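You operate a simulated robot arm through the tools that you are given. There is no shell and no other tool. Be economical: measure what you need, move in short steps, check, and stop when the job is done.

Carry out the task below with a simulated robot arm. There is one attempt and no reset: what you move stays moved.

TASK
Put the orange holder marked "No 3" from the top of the wooden bench on the floor of the steel tray and the orange holder that says "No 5" on top of the liner box there.
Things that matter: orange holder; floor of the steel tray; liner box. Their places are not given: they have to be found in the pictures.

It is judged by the outcome, as a careful person would: the job done as asked, and still so three seconds after it is handed in. It fails if anything else is knocked over, pushed out of place, dropped, spilled or broken.

THE ROBOT
A 6-joint arm with a two-finger parallel gripper, fixed in place. Base frame: the origin is at the foot of the arm, x ahead of it, y to its left, z up; the work surface is at about z = 86. Lengths are in cm, angles in rad, forces in N, time in s.
With the tool pointing down near the work surface it reaches from about 26 to 68 cm from the base axis. Its first joint turns from -1.152 to 1.152 rad. Payload 2.9 kg.
Tool frame: the origin (TCP) lies between the finger pads and is the grasp point; the fingertips stand 3 cm ahead of it; z points along the fingers, y is the line along which they close. Largest opening 11 cm; finger width 2, thickness 1; the body of the gripper, 4.8 by 11.2 cm, starts 5.5 cm behind the TCP.
Orientation is told as [roll, pitch, yaw] about the base's x, y, z axes, in that order, counted from this pose: with the fingers straight down and closing along the base's y, the tool's x points along the base's -x, its y along +y and its z along -z.

THE INTERFACE
- The arm moves only by the tool drive_tool. Its arguments are lists of equal length, an entry for each row: "delta_rot": the turn, a rotation vector about the tool's x, y, z in rad, a list of three; "slide": the shift along the tool's x, y, z in cm, a list of three; "jaw": the finger opening in cm, from 0 to 11. In form: {"delta_rot": [[rx, ry, rz], ...], "slide": [[dx, dy, dz], ...], "jaw": [jaw, ...]}. A call has 1 to 8 rows; each row shifts and turns the commanded pose from where the row before left it, along the tool's axes as they then stand. A row lasts 0.2 s, in which the tool goes at most 5 cm and 0.15 rad; a call with a longer step from one row to the next is refused whole, and so is a gripper value outside its range. A pose out of reach is approached as far as the arm can. The call stops where the force on the tool passes 40 N (or 10 N more than at its start, if that is more) or the arm is blocked; 0.2 s more then pass. The fingers move at their own pace (about 10.8 cm/s each) and stop on an object; they squeeze with about 39 N. The grip force told is the motor's: it shows also when the fingers shut on nothing. Time passes only in rows, and 0.2 s behind the last, so rows that do not move let the fingers close. The reply holds the time, the measured pose of the TCP, the force on the tool along the base axes, the opening and the grip force, in the units named above and with some noise.
- Cameras (640 x 400 px; columns grow to the right, rows downward): "scene" is fixed at [7.11, 42.56, 139.11]; the picture's right is [-0.82, -0.58, 0.00], its down [-0.29, 0.41, -0.87] and it looks along [0.50, -0.71, -0.50] (base axes); focal length 356 px, centre (320, 200). "wrist" rides on the gripper at [-3.6, 0, -5.7] in the tool frame; the picture's right is [0.00, -1.00, 0.00], its down [0.97, 0.00, -0.24] and it looks along [0.24, 0.00, 0.97] (tool axes); focal length 218 px, centre (320, 200).
- grab_frame(camera): a new picture of that camera. The clock stands still meanwhile.
- point_at(camera, pixels): for up to 12 pixels [column, row] of the newest picture of that camera ("zoom" is the newest enlarged one), the place [x, y, z] in the base frame of the surface seen there, good to about 0.2 cm. The clock stands still meanwhile.
- close_up(camera, box): a new picture of the part [left, top, right, bottom] of that camera's present view, enlarged. The clock stands still meanwhile.
- hand_in(): hands the job in; it is judged then, once.

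Keep the steps short. Do not move on a guess: measure, check each grasp and each placing, and mend mistakes. In all there are 60 turns and 30 pictures (those below and enlarged ones count). Leave the gripper open and the arm clear of the work at the hand-in unless told otherwise, and finish with a single line.

The tools are called by a JSON object that holds its "api" and its "payload". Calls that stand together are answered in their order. drive_tool: Moves the arm, as the interface text tells. Its arguments: {"type":"object","properties":{"delta_rot":{"type":"array"},"slide":{"type":"array"},"jaw":{"type":"array"}},"required":["delta_rot","slide","jaw"]} The other tools are called the same way: grab_frame (camera) takes a picture; point_at (camera, pixels) gives the place of the surface under pixels of a picture; close_up (camera, box) takes an enlarged picture of a part of a camera's view; hand_in () hands the job in.

At the start:

```text
clock: 0.0
eef_pos: [25.68, -28.05, 113.02]
tcp_rot: [0.002, -0.001, 0.0]
contact_force: [-0.2, 0.4, 0.3]
opening: 10.98
grasp_force: 0.1
```

scene: 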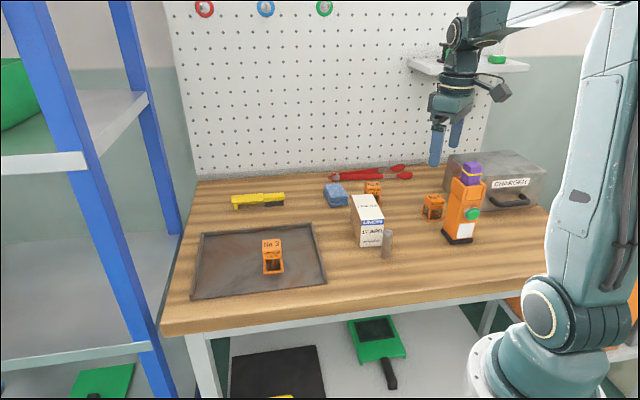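
wrist: 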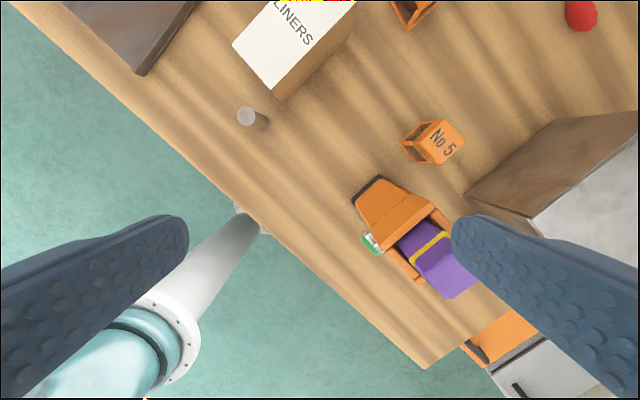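

I see orange holders in the tray (about 272,257), behind the liner box (373,190) and next to the drill (433,207). I'll enlarge these areas to read the labels.

{"api": "close_up", "payload": {"camera": "scene", "box": [320, 160, 480, 260]}}

{"api": "close_up", "payload": {"camera": "scene", "box": [180, 180, 340, 310]}}

```text
4.00 times, centred on (400, 210) of scene
```

zoom: 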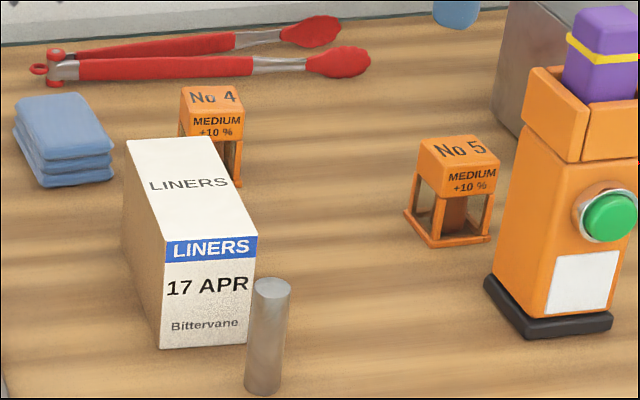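

```text
3.08 times, centred on (260, 245) of scene
```

zoom: 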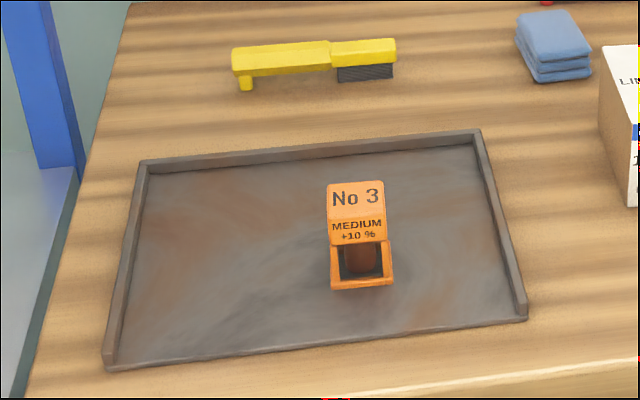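

Holder No 3 looks to be in the tray already. No 5 stands by the drill. I'll measure the heights in the tray, and then the box and No 5.

{"api": "point_at", "payload": {"camera": "zoom", "pixels": [[355, 197], [357, 232], [362, 284], [362, 310], [230, 250], [450, 250], [560, 200], [362, 262], [345, 268], [140, 170], [480, 135], [525, 310]]}}

{"api": "point_at", "payload": {"camera": "scene", "pixels": [[352, 197], [373, 195], [360, 219], [382, 218], [371, 243], [427, 197], [445, 199], [425, 202], [441, 203], [433, 200], [388, 231], [467, 168]]}}

```text
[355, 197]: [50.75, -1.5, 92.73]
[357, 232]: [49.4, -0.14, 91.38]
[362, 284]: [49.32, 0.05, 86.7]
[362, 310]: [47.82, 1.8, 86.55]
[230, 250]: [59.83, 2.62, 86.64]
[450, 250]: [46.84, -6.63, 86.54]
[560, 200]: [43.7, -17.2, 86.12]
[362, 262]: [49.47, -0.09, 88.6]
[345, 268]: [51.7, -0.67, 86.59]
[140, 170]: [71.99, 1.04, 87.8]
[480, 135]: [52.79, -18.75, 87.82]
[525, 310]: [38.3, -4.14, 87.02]
```

```text
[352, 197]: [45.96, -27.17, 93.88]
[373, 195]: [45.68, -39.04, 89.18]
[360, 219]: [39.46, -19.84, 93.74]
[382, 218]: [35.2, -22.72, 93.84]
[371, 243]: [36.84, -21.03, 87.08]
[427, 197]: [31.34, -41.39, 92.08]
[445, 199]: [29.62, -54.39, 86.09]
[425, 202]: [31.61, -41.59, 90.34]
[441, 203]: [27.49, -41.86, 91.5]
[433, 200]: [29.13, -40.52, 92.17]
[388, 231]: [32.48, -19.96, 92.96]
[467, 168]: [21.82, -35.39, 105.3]
```

No 3 already stands on the tray floor (base about 86.6, top 92.7). Before accepting that, I'll look for a second "No 3". The next step is to rise a little and move over toward No 5 (about 29.5, -41.5) for a view with the wrist camera.

{"api": "drive_tool", "payload": {"delta_rot": [[0, 0, 0], [0, 0, 0], [0, 0, 0], [0, 0, 0], [0, 0, 0]], "slide": [[0, 0, -4], [-2.5, -3, 0], [-2.5, -3, 0], [-2.5, -3, 0], [0, -3, 0]], "jaw": [11, 11, 11, 11, 11]}}

{"api": "grab_frame", "payload": {"camera": "wrist"}}

{"api": "grab_frame", "payload": {"camera": "scene"}}

```text
clock: 1.2
eef_pos: [33.23, -39.97, 116.91]
tcp_rot: [0.0, 0.0, 0.0]
contact_force: [-0.9, 0.0, -0.6]
opening: 10.99
grasp_force: 0.0
```

```text
25 pictures are left
```

wrist: 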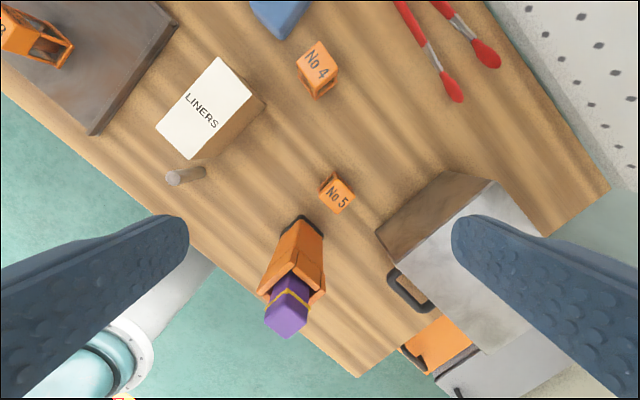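

```text
24 pictures are left
```

scene: 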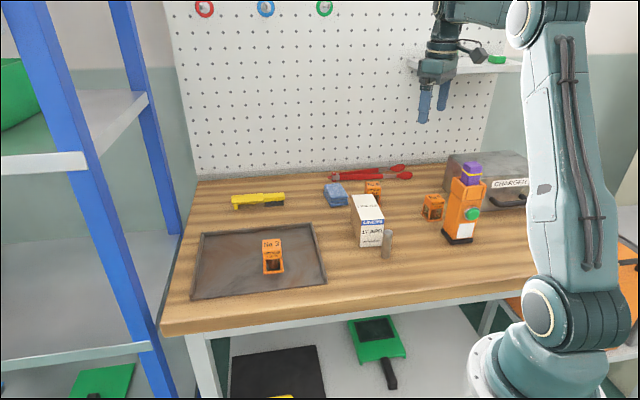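

The bench shows only No 4 and No 5, so No 3 is already where it should be and I'll leave it alone. Next I'll enlarge No 5, the drill and the box.

{"api": "close_up", "payload": {"camera": "wrist", "box": [240, 150, 480, 300]}}

{"api": "point_at", "payload": {"camera": "wrist", "pixels": [[217, 59], [248, 93], [190, 158], [157, 124], [203, 108], [327, 193], [338, 178], [353, 195], [340, 211], [375, 228], [324, 234], [300, 221]]}}

```text
2.67 times, centred on (360, 225) of wrist
```

zoom: 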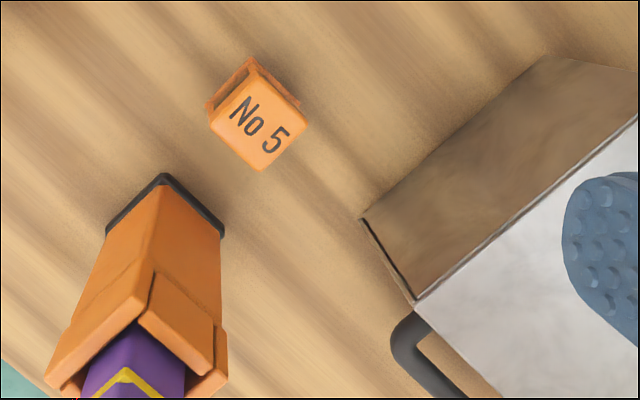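

```text
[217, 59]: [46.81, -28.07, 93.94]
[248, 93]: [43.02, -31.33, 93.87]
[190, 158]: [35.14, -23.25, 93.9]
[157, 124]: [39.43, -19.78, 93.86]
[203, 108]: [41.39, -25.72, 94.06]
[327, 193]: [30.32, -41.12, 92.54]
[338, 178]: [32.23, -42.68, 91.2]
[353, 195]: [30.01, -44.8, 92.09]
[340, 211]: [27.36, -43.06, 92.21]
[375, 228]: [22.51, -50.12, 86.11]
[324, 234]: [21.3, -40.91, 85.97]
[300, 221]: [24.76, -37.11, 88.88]
```

Now I'll measure the corners of No 5's top face and the nearby obstacles in the zoom.

{"api": "point_at", "payload": {"camera": "zoom", "pixels": [[213, 118], [250, 78], [302, 121], [262, 166], [257, 122], [252, 62], [164, 180], [222, 232], [365, 218], [412, 300], [152, 275], [222, 310]]}}

```text
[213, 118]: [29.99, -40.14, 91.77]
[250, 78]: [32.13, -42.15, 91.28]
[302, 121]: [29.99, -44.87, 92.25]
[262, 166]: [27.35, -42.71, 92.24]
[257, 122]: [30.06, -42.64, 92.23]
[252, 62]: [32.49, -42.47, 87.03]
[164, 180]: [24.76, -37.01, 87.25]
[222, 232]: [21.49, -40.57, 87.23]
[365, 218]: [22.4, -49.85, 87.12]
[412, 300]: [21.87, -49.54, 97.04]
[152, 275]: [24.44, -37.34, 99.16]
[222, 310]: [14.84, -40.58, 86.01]
```

No 5's top is centred near (29.8, -42.5), z 92.2, with its edges at about 45°. If I close along (0.7, 0.7), the fingers stay clear of the drill and the charger box. I'll centre over it at this height, turn +0.77 rad about the tool's z axis, and check.

{"api": "drive_tool", "payload": {"delta_rot": [[0, 0, 0], [0, 0, 0.13], [0, 0, 0.13], [0, 0, 0.13], [0, 0, 0.13], [0, 0, 0.13], [0, 0, 0.12]], "slide": [[3.4, -2.5, 0], [0, 0, 0], [0, 0, 0], [0, 0, 0], [0, 0, 0], [0, 0, 0], [0, 0, 0]], "jaw": [11, 11, 11, 11, 8, 8, 8]}}

{"api": "close_up", "payload": {"camera": "wrist", "box": [200, 150, 440, 300]}}

{"api": "close_up", "payload": {"camera": "scene", "box": [340, 0, 580, 250]}}

```text
clock: 2.8
eef_pos: [29.82, -42.47, 117.07]
tcp_rot: [0.001, 0.001, -0.773]
contact_force: [0.0, 0.7, -0.6]
opening: 8.0
grasp_force: 0.1
```

```text
2.67 times, centred on (320, 225) of wrist
```

zoom: 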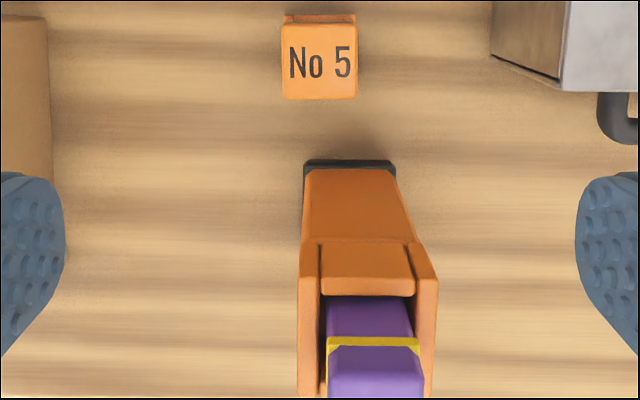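

```text
1.60 times, centred on (460, 125) of scene
```

zoom: 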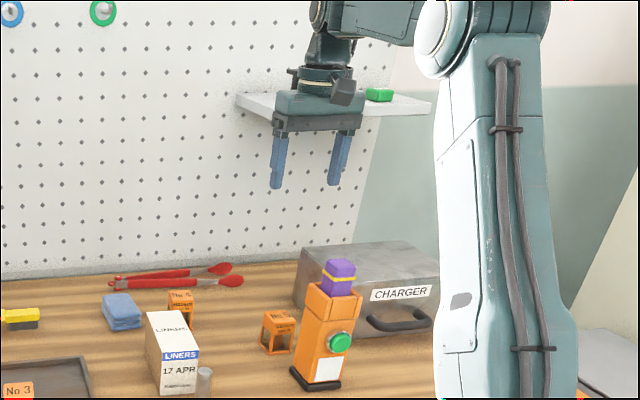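

The fingers line up with the holder, which sits at column 320. The worry is the forearm, which passes over the drill during the descent, so I'll measure the drill top and the underside of the arm.

{"api": "point_at", "payload": {"camera": "zoom", "pixels": [[340, 264], [352, 268], [328, 262], [315, 292], [345, 98], [330, 70], [335, 50], [370, 38], [400, 44], [350, 36], [320, 25], [425, 70]]}}

```text
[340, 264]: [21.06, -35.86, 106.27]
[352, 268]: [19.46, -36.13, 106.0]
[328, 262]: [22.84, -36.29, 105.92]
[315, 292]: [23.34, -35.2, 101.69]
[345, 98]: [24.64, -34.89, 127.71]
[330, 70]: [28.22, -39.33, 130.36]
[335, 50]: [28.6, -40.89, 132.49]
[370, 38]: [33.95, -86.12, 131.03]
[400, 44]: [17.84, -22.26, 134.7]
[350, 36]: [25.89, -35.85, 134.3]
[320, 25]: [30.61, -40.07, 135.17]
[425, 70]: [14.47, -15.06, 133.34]
```

An object seems to stick out from the gripper near (24.6, -34.9, 127.7), on the drill side. I'll look closer at the wrist.

{"api": "close_up", "payload": {"camera": "scene", "box": [400, 0, 560, 100]}}

```text
4.00 times, centred on (480, 50) of scene
```

zoom: 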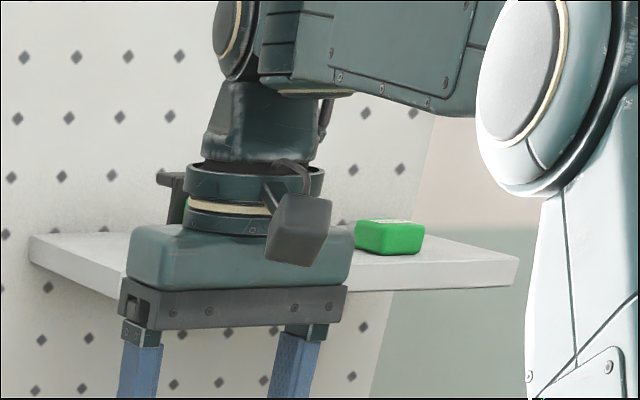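

A box on a bracket does stick out on the tool's +x side. I'll measure it and the forearm underside.

{"api": "point_at", "payload": {"camera": "zoom", "pixels": [[275, 225], [300, 240], [325, 210], [290, 262], [315, 262], [300, 92], [345, 93], [400, 100], [445, 112], [250, 140], [230, 120], [170, 190]]}}

```text
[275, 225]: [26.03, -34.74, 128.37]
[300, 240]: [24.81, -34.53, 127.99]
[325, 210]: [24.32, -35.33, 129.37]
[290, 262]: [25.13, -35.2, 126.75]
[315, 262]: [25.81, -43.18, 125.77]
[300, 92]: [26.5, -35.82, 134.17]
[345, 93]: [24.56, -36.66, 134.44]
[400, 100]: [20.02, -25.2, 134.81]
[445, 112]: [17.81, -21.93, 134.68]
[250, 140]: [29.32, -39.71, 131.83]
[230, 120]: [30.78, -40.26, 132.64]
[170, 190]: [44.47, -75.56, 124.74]
```

The box's lowest point is 9.7 cm above the TCP and it reaches about 9 cm toward the drill, so in this orientation it would hit the drill. I'll turn the tool by -π/2 instead. That puts the box over the charger side, where there is room, and the gripper body stays about 1.6 cm clear of the drill.

{"api": "drive_tool", "payload": {"delta_rot": [[0, 0, -0.14], [0, 0, -0.14], [0, 0, -0.14], [0, 0, -0.14], [0, 0, -0.14], [0, 0, -0.14]], "slide": [[0, 0, 0], [0, 0, 0], [0, 0, 0], [0, 0, 0], [0, 0, 0], [0, 0, 0]], "jaw": [8, 8, 8, 7, 7, 7]}}

{"api": "drive_tool", "payload": {"delta_rot": [[0, 0, -0.146], [0, 0, -0.146], [0, 0, -0.146], [0, 0, -0.146], [0, 0, -0.146], [0, 0, 0]], "slide": [[0, 0, 0], [0, 0, 0], [0, 0, 0], [0, 0, 0], [0, 0, 0], [0, 0, 4]], "jaw": [6.5, 6.5, 6.5, 6, 6, 6]}}

{"api": "close_up", "payload": {"camera": "wrist", "box": [200, 100, 440, 250]}}

{"api": "grab_frame", "payload": {"camera": "scene"}}

```text
clock: 4.2
eef_pos: [29.71, -42.46, 116.93]
tcp_rot: [0.0, 0.001, 0.071]
contact_force: [0.0, -0.3, 0.2]
opening: 6.99
grasp_force: 0.0
```

```text
clock: 5.6
eef_pos: [29.91, -42.41, 113.03]
tcp_rot: [-0.001, 0.002, 0.801]
contact_force: [0.0, 0.4, -0.2]
opening: 6.01
grasp_force: 0.1
```

```text
2.67 times, centred on (320, 175) of wrist
```

zoom: 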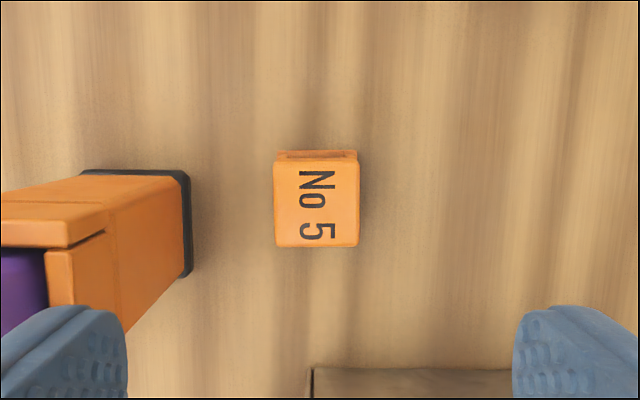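

```text
18 pictures are left
```

scene: 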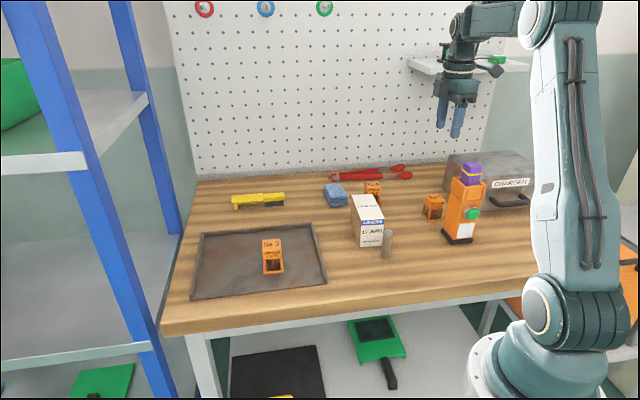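

The holder is square to the fingers, about 0.15 cm off to the left. I'll re-measure its centre and the drill's nearest edges.

{"api": "point_at", "payload": {"camera": "zoom", "pixels": [[278, 166], [355, 166], [278, 243], [355, 243], [316, 205], [316, 153], [187, 180], [188, 268], [180, 190], [182, 260], [102, 300], [104, 240]]}}

```text
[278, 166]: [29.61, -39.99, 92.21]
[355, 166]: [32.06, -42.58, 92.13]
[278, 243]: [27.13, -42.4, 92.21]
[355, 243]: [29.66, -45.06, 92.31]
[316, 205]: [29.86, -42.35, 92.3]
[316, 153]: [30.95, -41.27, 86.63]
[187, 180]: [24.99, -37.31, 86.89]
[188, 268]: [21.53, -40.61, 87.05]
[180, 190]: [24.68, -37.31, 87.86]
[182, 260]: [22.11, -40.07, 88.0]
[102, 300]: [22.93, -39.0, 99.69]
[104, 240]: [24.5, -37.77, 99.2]
```

The holder's centre is about (29.65, -42.5). I'll make that small correction, go down to z≈101, and check the clearance.

{"api": "drive_tool", "payload": {"delta_rot": [[0, 0, 0], [0, 0, 0], [0, 0, 0], [0, 0, 0]], "slide": [[0.25, 0.1, 3], [0, 0, 3], [0, 0, 3], [0, 0, 3]], "jaw": [6, 6, 6, 6]}}

{"api": "close_up", "payload": {"camera": "scene", "box": [380, 0, 620, 250]}}

```text
clock: 6.6
eef_pos: [29.52, -42.53, 100.84]
tcp_rot: [-0.001, 0.001, 0.8]
contact_force: [-0.5, -0.7, -0.2]
opening: 6.0
grasp_force: 0.1
```

```text
1.60 times, centred on (500, 125) of scene
```

zoom: 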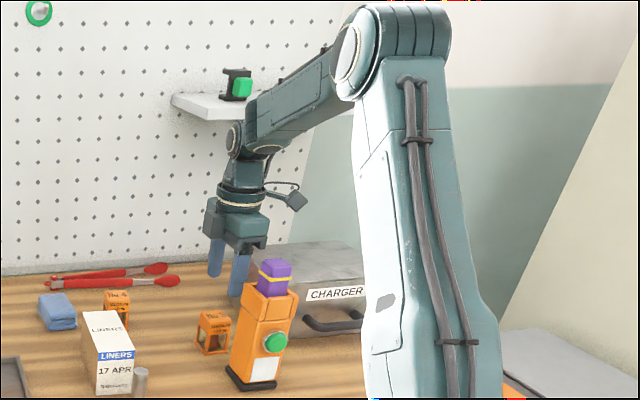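

The forearm slopes up as hoped. I'll measure its underside near the drill.

{"api": "point_at", "payload": {"camera": "zoom", "pixels": [[262, 153], [275, 151], [290, 143], [310, 125], [295, 210], [260, 240], [262, 248], [275, 266]]}}

```text
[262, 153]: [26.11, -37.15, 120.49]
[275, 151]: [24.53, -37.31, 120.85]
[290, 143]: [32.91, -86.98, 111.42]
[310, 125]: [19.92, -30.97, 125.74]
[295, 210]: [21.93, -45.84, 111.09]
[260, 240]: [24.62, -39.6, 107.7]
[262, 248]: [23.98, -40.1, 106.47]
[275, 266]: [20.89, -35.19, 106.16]
```

At the grasp height, the forearm clears the drill by about 4 cm, the body by 1.4 cm, and the bracket box clears the charger. I'll descend 10 cm to z≈90.8.

{"api": "drive_tool", "payload": {"delta_rot": [[0, 0, 0], [0, 0, 0], [0, 0, 0], [0, 0, 0], [0, 0, 0]], "slide": [[0, 0, 2], [0, 0, 2], [0, 0, 2], [0, 0, 2], [0, 0, 2]], "jaw": [6, 6, 6, 6, 6]}}

{"api": "close_up", "payload": {"camera": "scene", "box": [380, 90, 540, 250]}}

{"api": "grab_frame", "payload": {"camera": "wrist"}}

```text
clock: 7.8
eef_pos: [29.47, -42.62, 90.88]
tcp_rot: [0.0, -0.001, 0.803]
contact_force: [-0.4, -0.2, 0.9]
opening: 6.0
grasp_force: 0.0
```

```text
2.50 times, centred on (460, 170) of scene
```

zoom: 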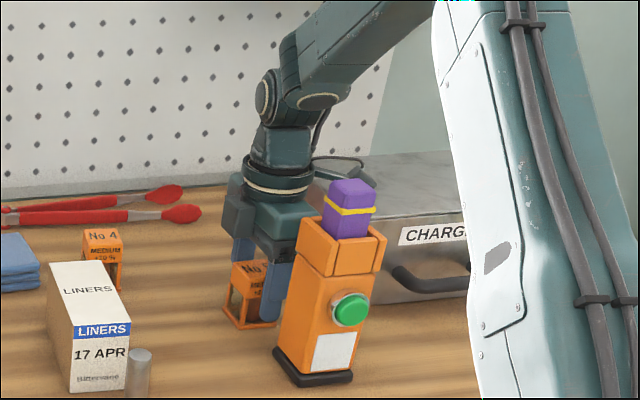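

```text
15 pictures are left
```

wrist: 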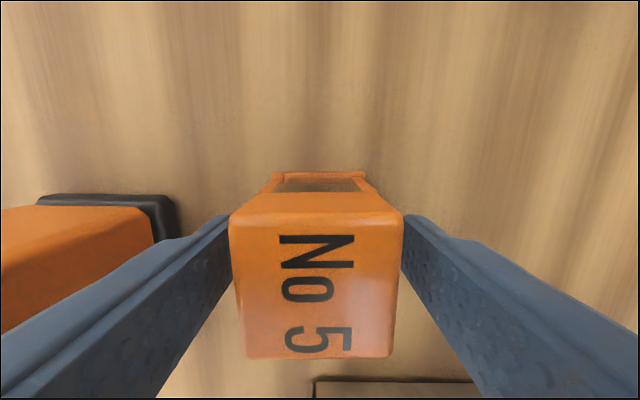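

The fingers straddle the holder evenly and nothing is touching. Closing now.

{"api": "drive_tool", "payload": {"delta_rot": [[0, 0, 0], [0, 0, 0], [0, 0, 0], [0, 0, 0]], "slide": [[0, 0, 0], [0, 0, 0], [0, 0, 0], [0, 0, 0]], "jaw": [4, 3, 2, 2]}}

```text
clock: 8.8
eef_pos: [29.61, -42.56, 90.91]
tcp_rot: [0.0, 0.0, 0.798]
contact_force: [0.2, -0.3, -0.3]
opening: 3.93
grasp_force: 39.2
```

Gripped at 3.93 cm with 39 N. I'll lift it straight up, slowly at first.

{"api": "drive_tool", "payload": {"delta_rot": [[0, 0, 0], [0, 0, 0], [0, 0, 0], [0, 0, 0], [0, 0, 0], [0, 0, 0], [0, 0, 0]], "slide": [[0, 0, -0.7], [0, 0, -1.3], [0, 0, -2], [0, 0, -3], [0, 0, -3], [0, 0, -3], [0, 0, -3]], "jaw": [2, 2, 2, 2, 2, 2, 2]}}

{"api": "close_up", "payload": {"camera": "scene", "box": [320, 50, 520, 250]}}

```text
clock: 10.4
eef_pos: [29.39, -42.64, 107.04]
tcp_rot: [0.001, 0.0, 0.8]
contact_force: [0.3, -0.3, -0.1]
opening: 2.01
grasp_force: 0.0
```

```text
2.00 times, centred on (420, 150) of scene
```

zoom: 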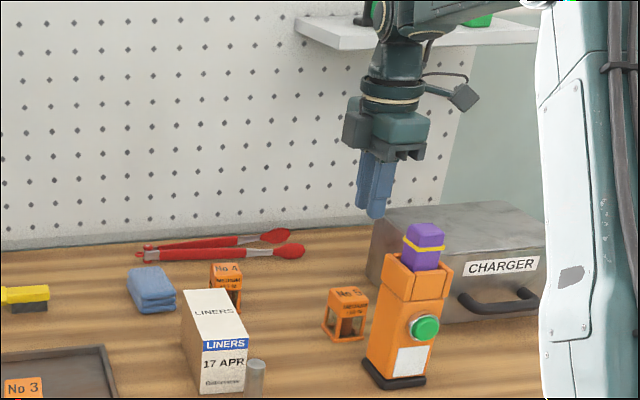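

The grip slipped: the opening now reads 2.0 and the holder is still on the bench. I need its shape and present position before trying again.

{"api": "close_up", "payload": {"camera": "scene", "box": [412, 180, 460, 230]}}

{"api": "close_up", "payload": {"camera": "wrist", "box": [240, 130, 400, 260]}}

```text
8.00 times, centred on (436, 205) of scene
```

zoom: 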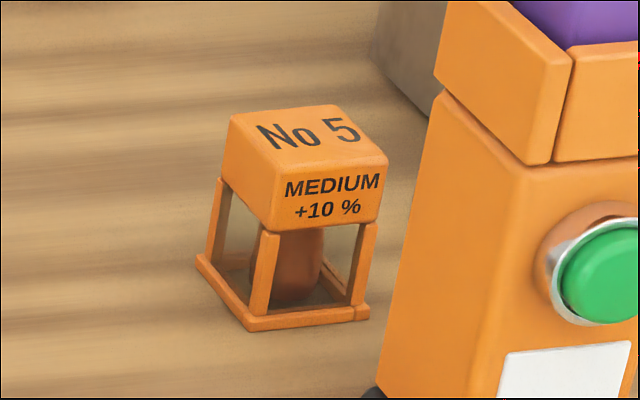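

```text
3.08 times, centred on (320, 195) of wrist
```

zoom: 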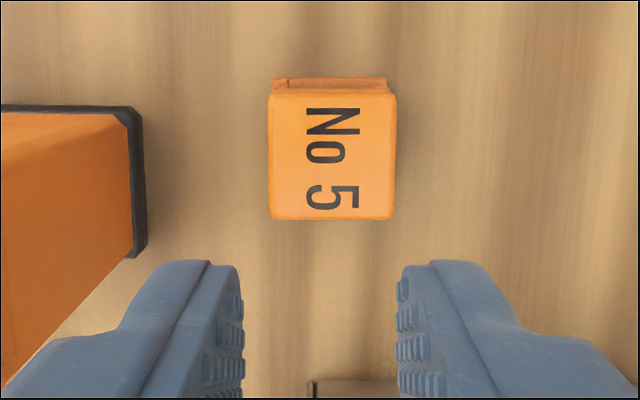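

The holder is upright with straight walls about 3.9 cm wide. I'll check its present position and whether the walls are truly vertical.

{"api": "point_at", "payload": {"camera": "zoom", "pixels": [[273, 100], [390, 100], [273, 214], [390, 214], [331, 156], [290, 84], [375, 84], [278, 84], [384, 84], [331, 84]]}}

{"api": "grab_frame", "payload": {"camera": "scene"}}

{"api": "point_at", "payload": {"camera": "scene", "pixels": [[431, 200], [435, 206], [432, 207], [425, 200], [428, 206], [431, 213], [436, 213], [436, 219], [429, 219], [442, 204]]}}

```text
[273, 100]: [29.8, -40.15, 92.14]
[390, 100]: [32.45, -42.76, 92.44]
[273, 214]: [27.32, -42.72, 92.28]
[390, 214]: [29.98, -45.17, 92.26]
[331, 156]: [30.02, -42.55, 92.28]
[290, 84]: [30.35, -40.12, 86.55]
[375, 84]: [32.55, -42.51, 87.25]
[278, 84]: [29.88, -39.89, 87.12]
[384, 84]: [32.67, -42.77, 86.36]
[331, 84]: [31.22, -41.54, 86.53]
```

```text
11 pictures are left
```

scene: 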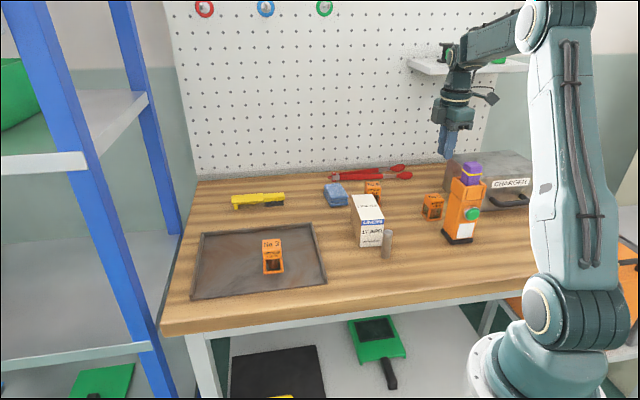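

```text
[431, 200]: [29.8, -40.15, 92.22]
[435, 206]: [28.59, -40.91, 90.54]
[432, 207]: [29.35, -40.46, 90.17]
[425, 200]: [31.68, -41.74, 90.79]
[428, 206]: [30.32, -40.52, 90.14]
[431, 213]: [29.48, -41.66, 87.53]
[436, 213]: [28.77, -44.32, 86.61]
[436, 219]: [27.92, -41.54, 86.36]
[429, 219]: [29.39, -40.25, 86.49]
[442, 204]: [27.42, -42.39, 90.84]
```

The holder stands upright, centred near (29.9, -42.7). I'll regrip lower, at TCP z≈89.8, so the pads cover the block, posts and base, and then lift very gently. First I'll open, re-centre and go down.

{"api": "drive_tool", "payload": {"delta_rot": [[0, 0, 0], [0, 0, 0], [0, 0, 0], [0, 0, 0], [0, 0, 0], [0, 0, 0], [0, 0, 0]], "slide": [[-0.3, -0.37, 0], [0, 0, 0], [0, 0, 4], [0, 0, 4], [0, 0, 4], [0, 0, 3], [0, 0, 2.2]], "jaw": [6, 6, 6, 6, 6, 6, 6]}}

{"api": "drive_tool", "payload": {"delta_rot": [[0, 0, 0], [0, 0, 0], [0, 0, 0], [0, 0, 0]], "slide": [[0, 0, 0], [0, 0, 0], [0, 0, 0], [0, 0, 0]], "jaw": [4, 0, 0, 0]}}

{"api": "drive_tool", "payload": {"delta_rot": [[0, 0, 0], [0, 0, 0], [0, 0, 0], [0, 0, 0]], "slide": [[0, 0, -0.2], [0, 0, -0.2], [0, 0, -0.2], [0, 0, -0.2]], "jaw": [0, 0, 0, 0]}}

{"api": "close_up", "payload": {"camera": "scene", "box": [400, 150, 480, 250]}}

```text
clock: 12.0
eef_pos: [30.08, -42.66, 89.93]
tcp_rot: [0.0, 0.001, 0.8]
contact_force: [-0.8, 0.4, -0.3]
opening: 5.98
grasp_force: 0.1
```

```text
clock: 13.0
eef_pos: [29.93, -42.72, 89.88]
tcp_rot: [-0.001, 0.001, 0.799]
contact_force: [-0.2, 0.6, -0.2]
opening: 3.98
grasp_force: 39.1
```

```text
clock: 14.0
eef_pos: [30.08, -42.62, 90.63]
tcp_rot: [0.002, 0.0, 0.801]
contact_force: [-0.3, 0.6, -1.2]
opening: 3.94
grasp_force: 39.3
```

```text
4.00 times, centred on (440, 200) of scene
```

zoom: 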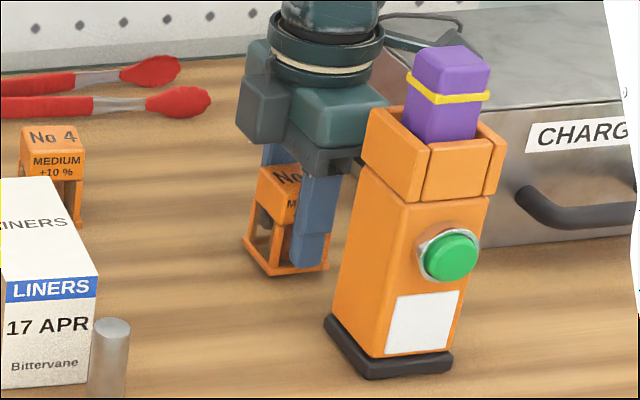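

The force is now -1.2 N, which may be the holder's weight. I'll measure the top and base heights to see whether it lifted.

{"api": "point_at", "payload": {"camera": "zoom", "pixels": [[275, 171], [285, 178], [265, 271], [310, 268], [285, 272], [265, 185]]}}

```text
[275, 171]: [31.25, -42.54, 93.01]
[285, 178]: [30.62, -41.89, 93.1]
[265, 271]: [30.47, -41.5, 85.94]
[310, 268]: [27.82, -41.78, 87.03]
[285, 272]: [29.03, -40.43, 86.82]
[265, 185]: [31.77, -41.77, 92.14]
```

The top is at 93.05, so the whole holder has risen 0.8 cm. I'll keep lifting gently.

{"api": "drive_tool", "payload": {"delta_rot": [[0, 0, 0], [0, 0, 0], [0, 0, 0], [0, 0, 0], [0, 0, 0], [0, 0, 0], [0, 0, 0], [0, 0, 0]], "slide": [[0, 0, -0.3], [0, 0, -0.4], [0, 0, -0.5], [0, 0, -0.5], [0, 0, -0.5], [0, 0, -0.5], [0, 0, -0.5], [0, 0, -0.4]], "jaw": [0, 0, 0, 0, 0, 0, 0, 0]}}

```text
clock: 15.8
eef_pos: [30.05, -42.57, 94.16]
tcp_rot: [-0.001, 0.001, 0.799]
contact_force: [0.0, 0.0, -1.7]
opening: 3.95
grasp_force: 38.7
```

Still held, with a load of about 1.5 N. I'll lift on toward z≈101.

{"api": "drive_tool", "payload": {"delta_rot": [[0, 0, 0], [0, 0, 0], [0, 0, 0], [0, 0, 0], [0, 0, 0], [0, 0, 0], [0, 0, 0], [0, 0, 0]], "slide": [[0, 0, -0.5], [0, 0, -0.8], [0, 0, -1], [0, 0, -1], [0, 0, -1], [0, 0, -1], [0, 0, -1], [0, 0, -0.5]], "jaw": [0, 0, 0, 0, 0, 0, 0, 0]}}

{"api": "grab_frame", "payload": {"camera": "wrist"}}

```text
clock: 17.6
eef_pos: [30.03, -42.62, 100.94]
tcp_rot: [0.001, 0.002, 0.8]
contact_force: [0.0, 0.4, -1.3]
opening: 3.95
grasp_force: 39.2
```

```text
9 pictures are left
```

wrist: 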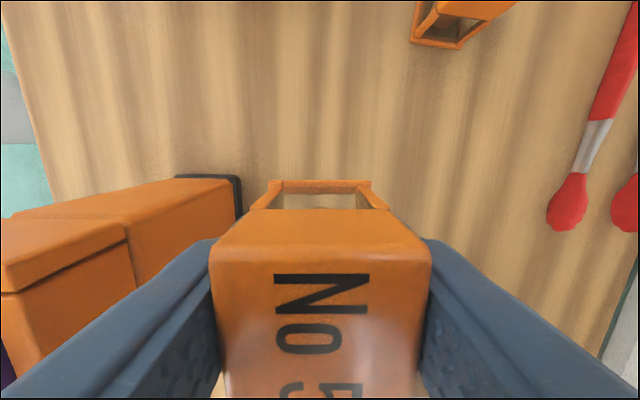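

The holder is held upright. I'll move it sideways slowly to above the liner box centre (41.1, -25.6): first straight away from the drill, then across.

{"api": "drive_tool", "payload": {"delta_rot": [[0, 0, 0], [0, 0, 0], [0, 0, 0], [0, 0, 0], [0, 0, 0], [0, 0, 0], [0, 0, 0], [0, 0, 0]], "slide": [[-0.6, 0, 0], [-1.2, 0, 0], [-1.5, 0, 0], [-1.5, 0, 0], [-1.5, 0, 0], [-1.5, 0.6, 0], [-1.5, 0.6, 0], [-1.2, 0.6, 0]], "jaw": [0, 0, 0, 0, 0, 0, 0, 0]}}

{"api": "drive_tool", "payload": {"delta_rot": [[0, 0, 0], [0, 0, 0], [0, 0, 0], [0, 0, 0], [0, 0, 0], [0, 0, 0], [0, 0, 0.03], [0, 0, 0.04]], "slide": [[-1.2, 0.4, 0], [-1.5, 0.4, 0], [-1.5, 0.4, 0], [-1.5, 0.4, 0], [-1.5, 0.3, 0], [-1.4, 0.2, 0], [-0.83, 0, 0], [0, 0, 0]], "jaw": [0, 0, 0, 0, 0, 0, 0, 0]}}

{"api": "close_up", "payload": {"camera": "scene", "box": [310, 120, 450, 260]}}

```text
clock: 19.4
eef_pos: [36.03, -33.99, 100.96]
tcp_rot: [-0.001, 0.0, 0.799]
contact_force: [0.1, 0.1, -2.2]
opening: 3.95
grasp_force: 39.0
```

```text
clock: 21.2
eef_pos: [41.18, -25.49, 100.99]
tcp_rot: [0.0, -0.001, 0.73]
contact_force: [0.5, -0.4, -1.7]
opening: 3.97
grasp_force: 39.1
```

```text
2.86 times, centred on (380, 190) of scene
```

zoom: 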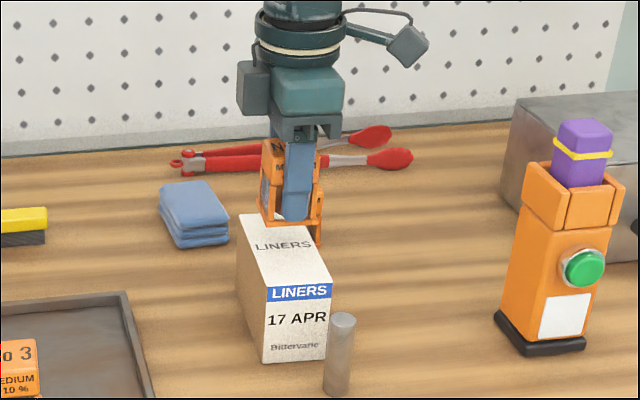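

The holder is above the box. I'll measure its top and base to work out the drop height and check the centring.

{"api": "point_at", "payload": {"camera": "zoom", "pixels": [[270, 150], [275, 165], [266, 146], [290, 223], [300, 222], [275, 219], [262, 205], [320, 222], [310, 222]]}}

```text
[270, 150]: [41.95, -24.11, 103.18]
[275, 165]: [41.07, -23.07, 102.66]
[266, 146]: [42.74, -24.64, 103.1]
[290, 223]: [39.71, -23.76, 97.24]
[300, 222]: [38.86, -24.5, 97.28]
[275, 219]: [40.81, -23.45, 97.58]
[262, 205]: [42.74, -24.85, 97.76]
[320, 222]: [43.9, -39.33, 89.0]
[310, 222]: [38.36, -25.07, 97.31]
```

Its centre is about (41.0, -25.6) and the bottom about 97.0; the box top is 93.9. I'll go down 2.7 cm, then creep.

{"api": "drive_tool", "payload": {"delta_rot": [[0, 0, 0], [0, 0, 0], [0, 0, 0], [0, 0, 0], [0, 0, 0]], "slide": [[0, 0, 0.5], [0, 0, 0.8], [0, 0, 0.7], [0, 0, 0.5], [0, 0, 0.2]], "jaw": [0, 0, 0, 0, 0]}}

{"api": "drive_tool", "payload": {"delta_rot": [[0, 0, 0], [0, 0, 0], [0, 0, 0]], "slide": [[0, 0, 0.1], [0, 0, 0.1], [0, 0, 0.1]], "jaw": [0, 0, 0]}}

```text
clock: 22.4
eef_pos: [41.15, -25.6, 98.24]
tcp_rot: [-0.001, 0.0, 0.729]
contact_force: [1.1, -0.3, -0.7]
opening: 3.95
grasp_force: 39.0
```

```text
clock: 23.2
eef_pos: [41.24, -25.62, 98.0]
tcp_rot: [0.001, 0.0, 0.73]
contact_force: [-0.4, 0.5, -1.1]
opening: 3.95
grasp_force: 39.0
```

No contact yet; the force is still the holder's weight. I'll creep a little further.

{"api": "drive_tool", "payload": {"delta_rot": [[0, 0, 0], [0, 0, 0]], "slide": [[0, 0, 0.1], [0, 0, 0.08]], "jaw": [0, 0]}}

{"api": "close_up", "payload": {"camera": "scene", "box": [340, 160, 400, 250]}}

```text
clock: 23.8
eef_pos: [41.15, -25.5, 97.93]
tcp_rot: [0.002, -0.001, 0.73]
contact_force: [-1.7, 0.9, 4.8]
opening: 3.98
grasp_force: 38.5
```

```text
4.44 times, centred on (370, 205) of scene
```

zoom: 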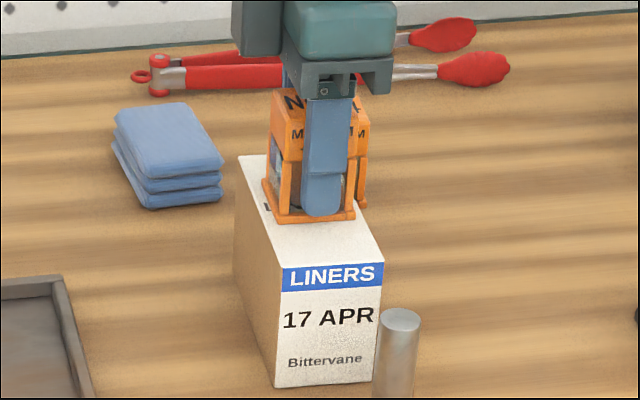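

Contact: the force jumped to +4.8 N and the holder sits on the box top. I'll open the fingers a little and let things settle.

{"api": "drive_tool", "payload": {"delta_rot": [[0, 0, 0], [0, 0, 0], [0, 0, 0], [0, 0, 0]], "slide": [[0, 0, 0], [0, 0, 0], [0, 0, 0], [0, 0, 0]], "jaw": [4.2, 4.8, 5.5, 6]}}

{"api": "grab_frame", "payload": {"camera": "wrist"}}

```text
clock: 24.8
eef_pos: [41.07, -25.72, 97.8]
tcp_rot: [0.0, 0.0, 0.73]
contact_force: [0.9, 0.0, 0.1]
opening: 5.97
grasp_force: 0.0
```

```text
6 pictures are left
```

wrist: 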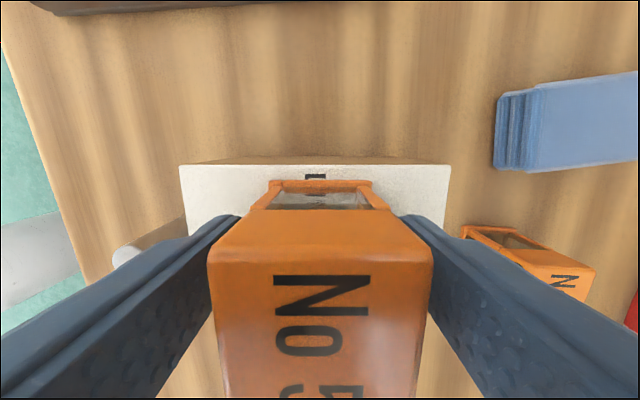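

The fingers are free on both sides. I'll raise the arm straight up and clear.

{"api": "drive_tool", "payload": {"delta_rot": [[0, 0, 0], [0, 0, 0], [0, 0, 0], [0, 0, 0], [0, 0, 0], [0, 0, 0], [0, 0, 0], [0, 0, 0]], "slide": [[0, 0, -1], [0, 0, -1.5], [0, 0, -2], [0, 0, -2.5], [0, 0, -3], [0, 0, -3], [0, 0, -3], [0, 0, 0]], "jaw": [6, 6, 6, 6, 6, 9, 10.5, 10.5]}}

{"api": "grab_frame", "payload": {"camera": "scene"}}

{"api": "close_up", "payload": {"camera": "scene", "box": [240, 160, 420, 290]}}

```text
clock: 26.6
eef_pos: [40.98, -25.49, 113.7]
tcp_rot: [0.0, 0.0, 0.729]
contact_force: [-0.4, -0.1, -0.5]
opening: 10.54
grasp_force: 0.0
```

```text
5 pictures are left
```

scene: 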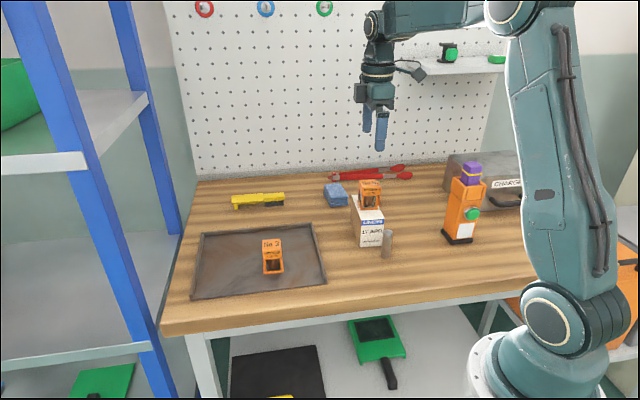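

```text
3.08 times, centred on (330, 225) of scene
```

zoom: 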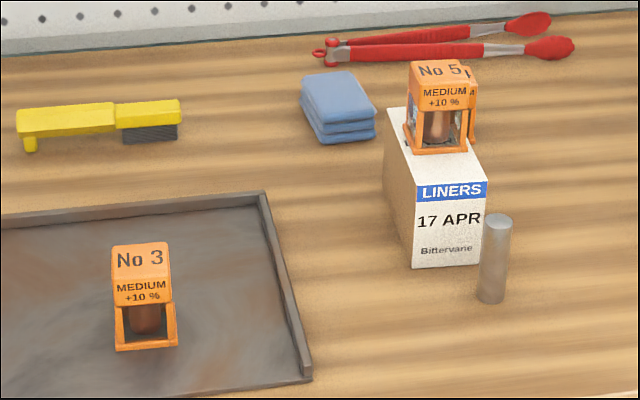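

No 5 stands upright in the middle of the liner box, No 3 stands on the tray floor, and nothing else has moved. The arm is clear with the gripper open, so I'm handing in.

{"api": "hand_in", "payload": {}}

```text
The job is handed in.
```

Holder No 5 is on top of the liner box (the first grip slipped with no harm done, and the second held); holder No 3 was already on the tray floor at the start and no second one turned up, so I left it there.
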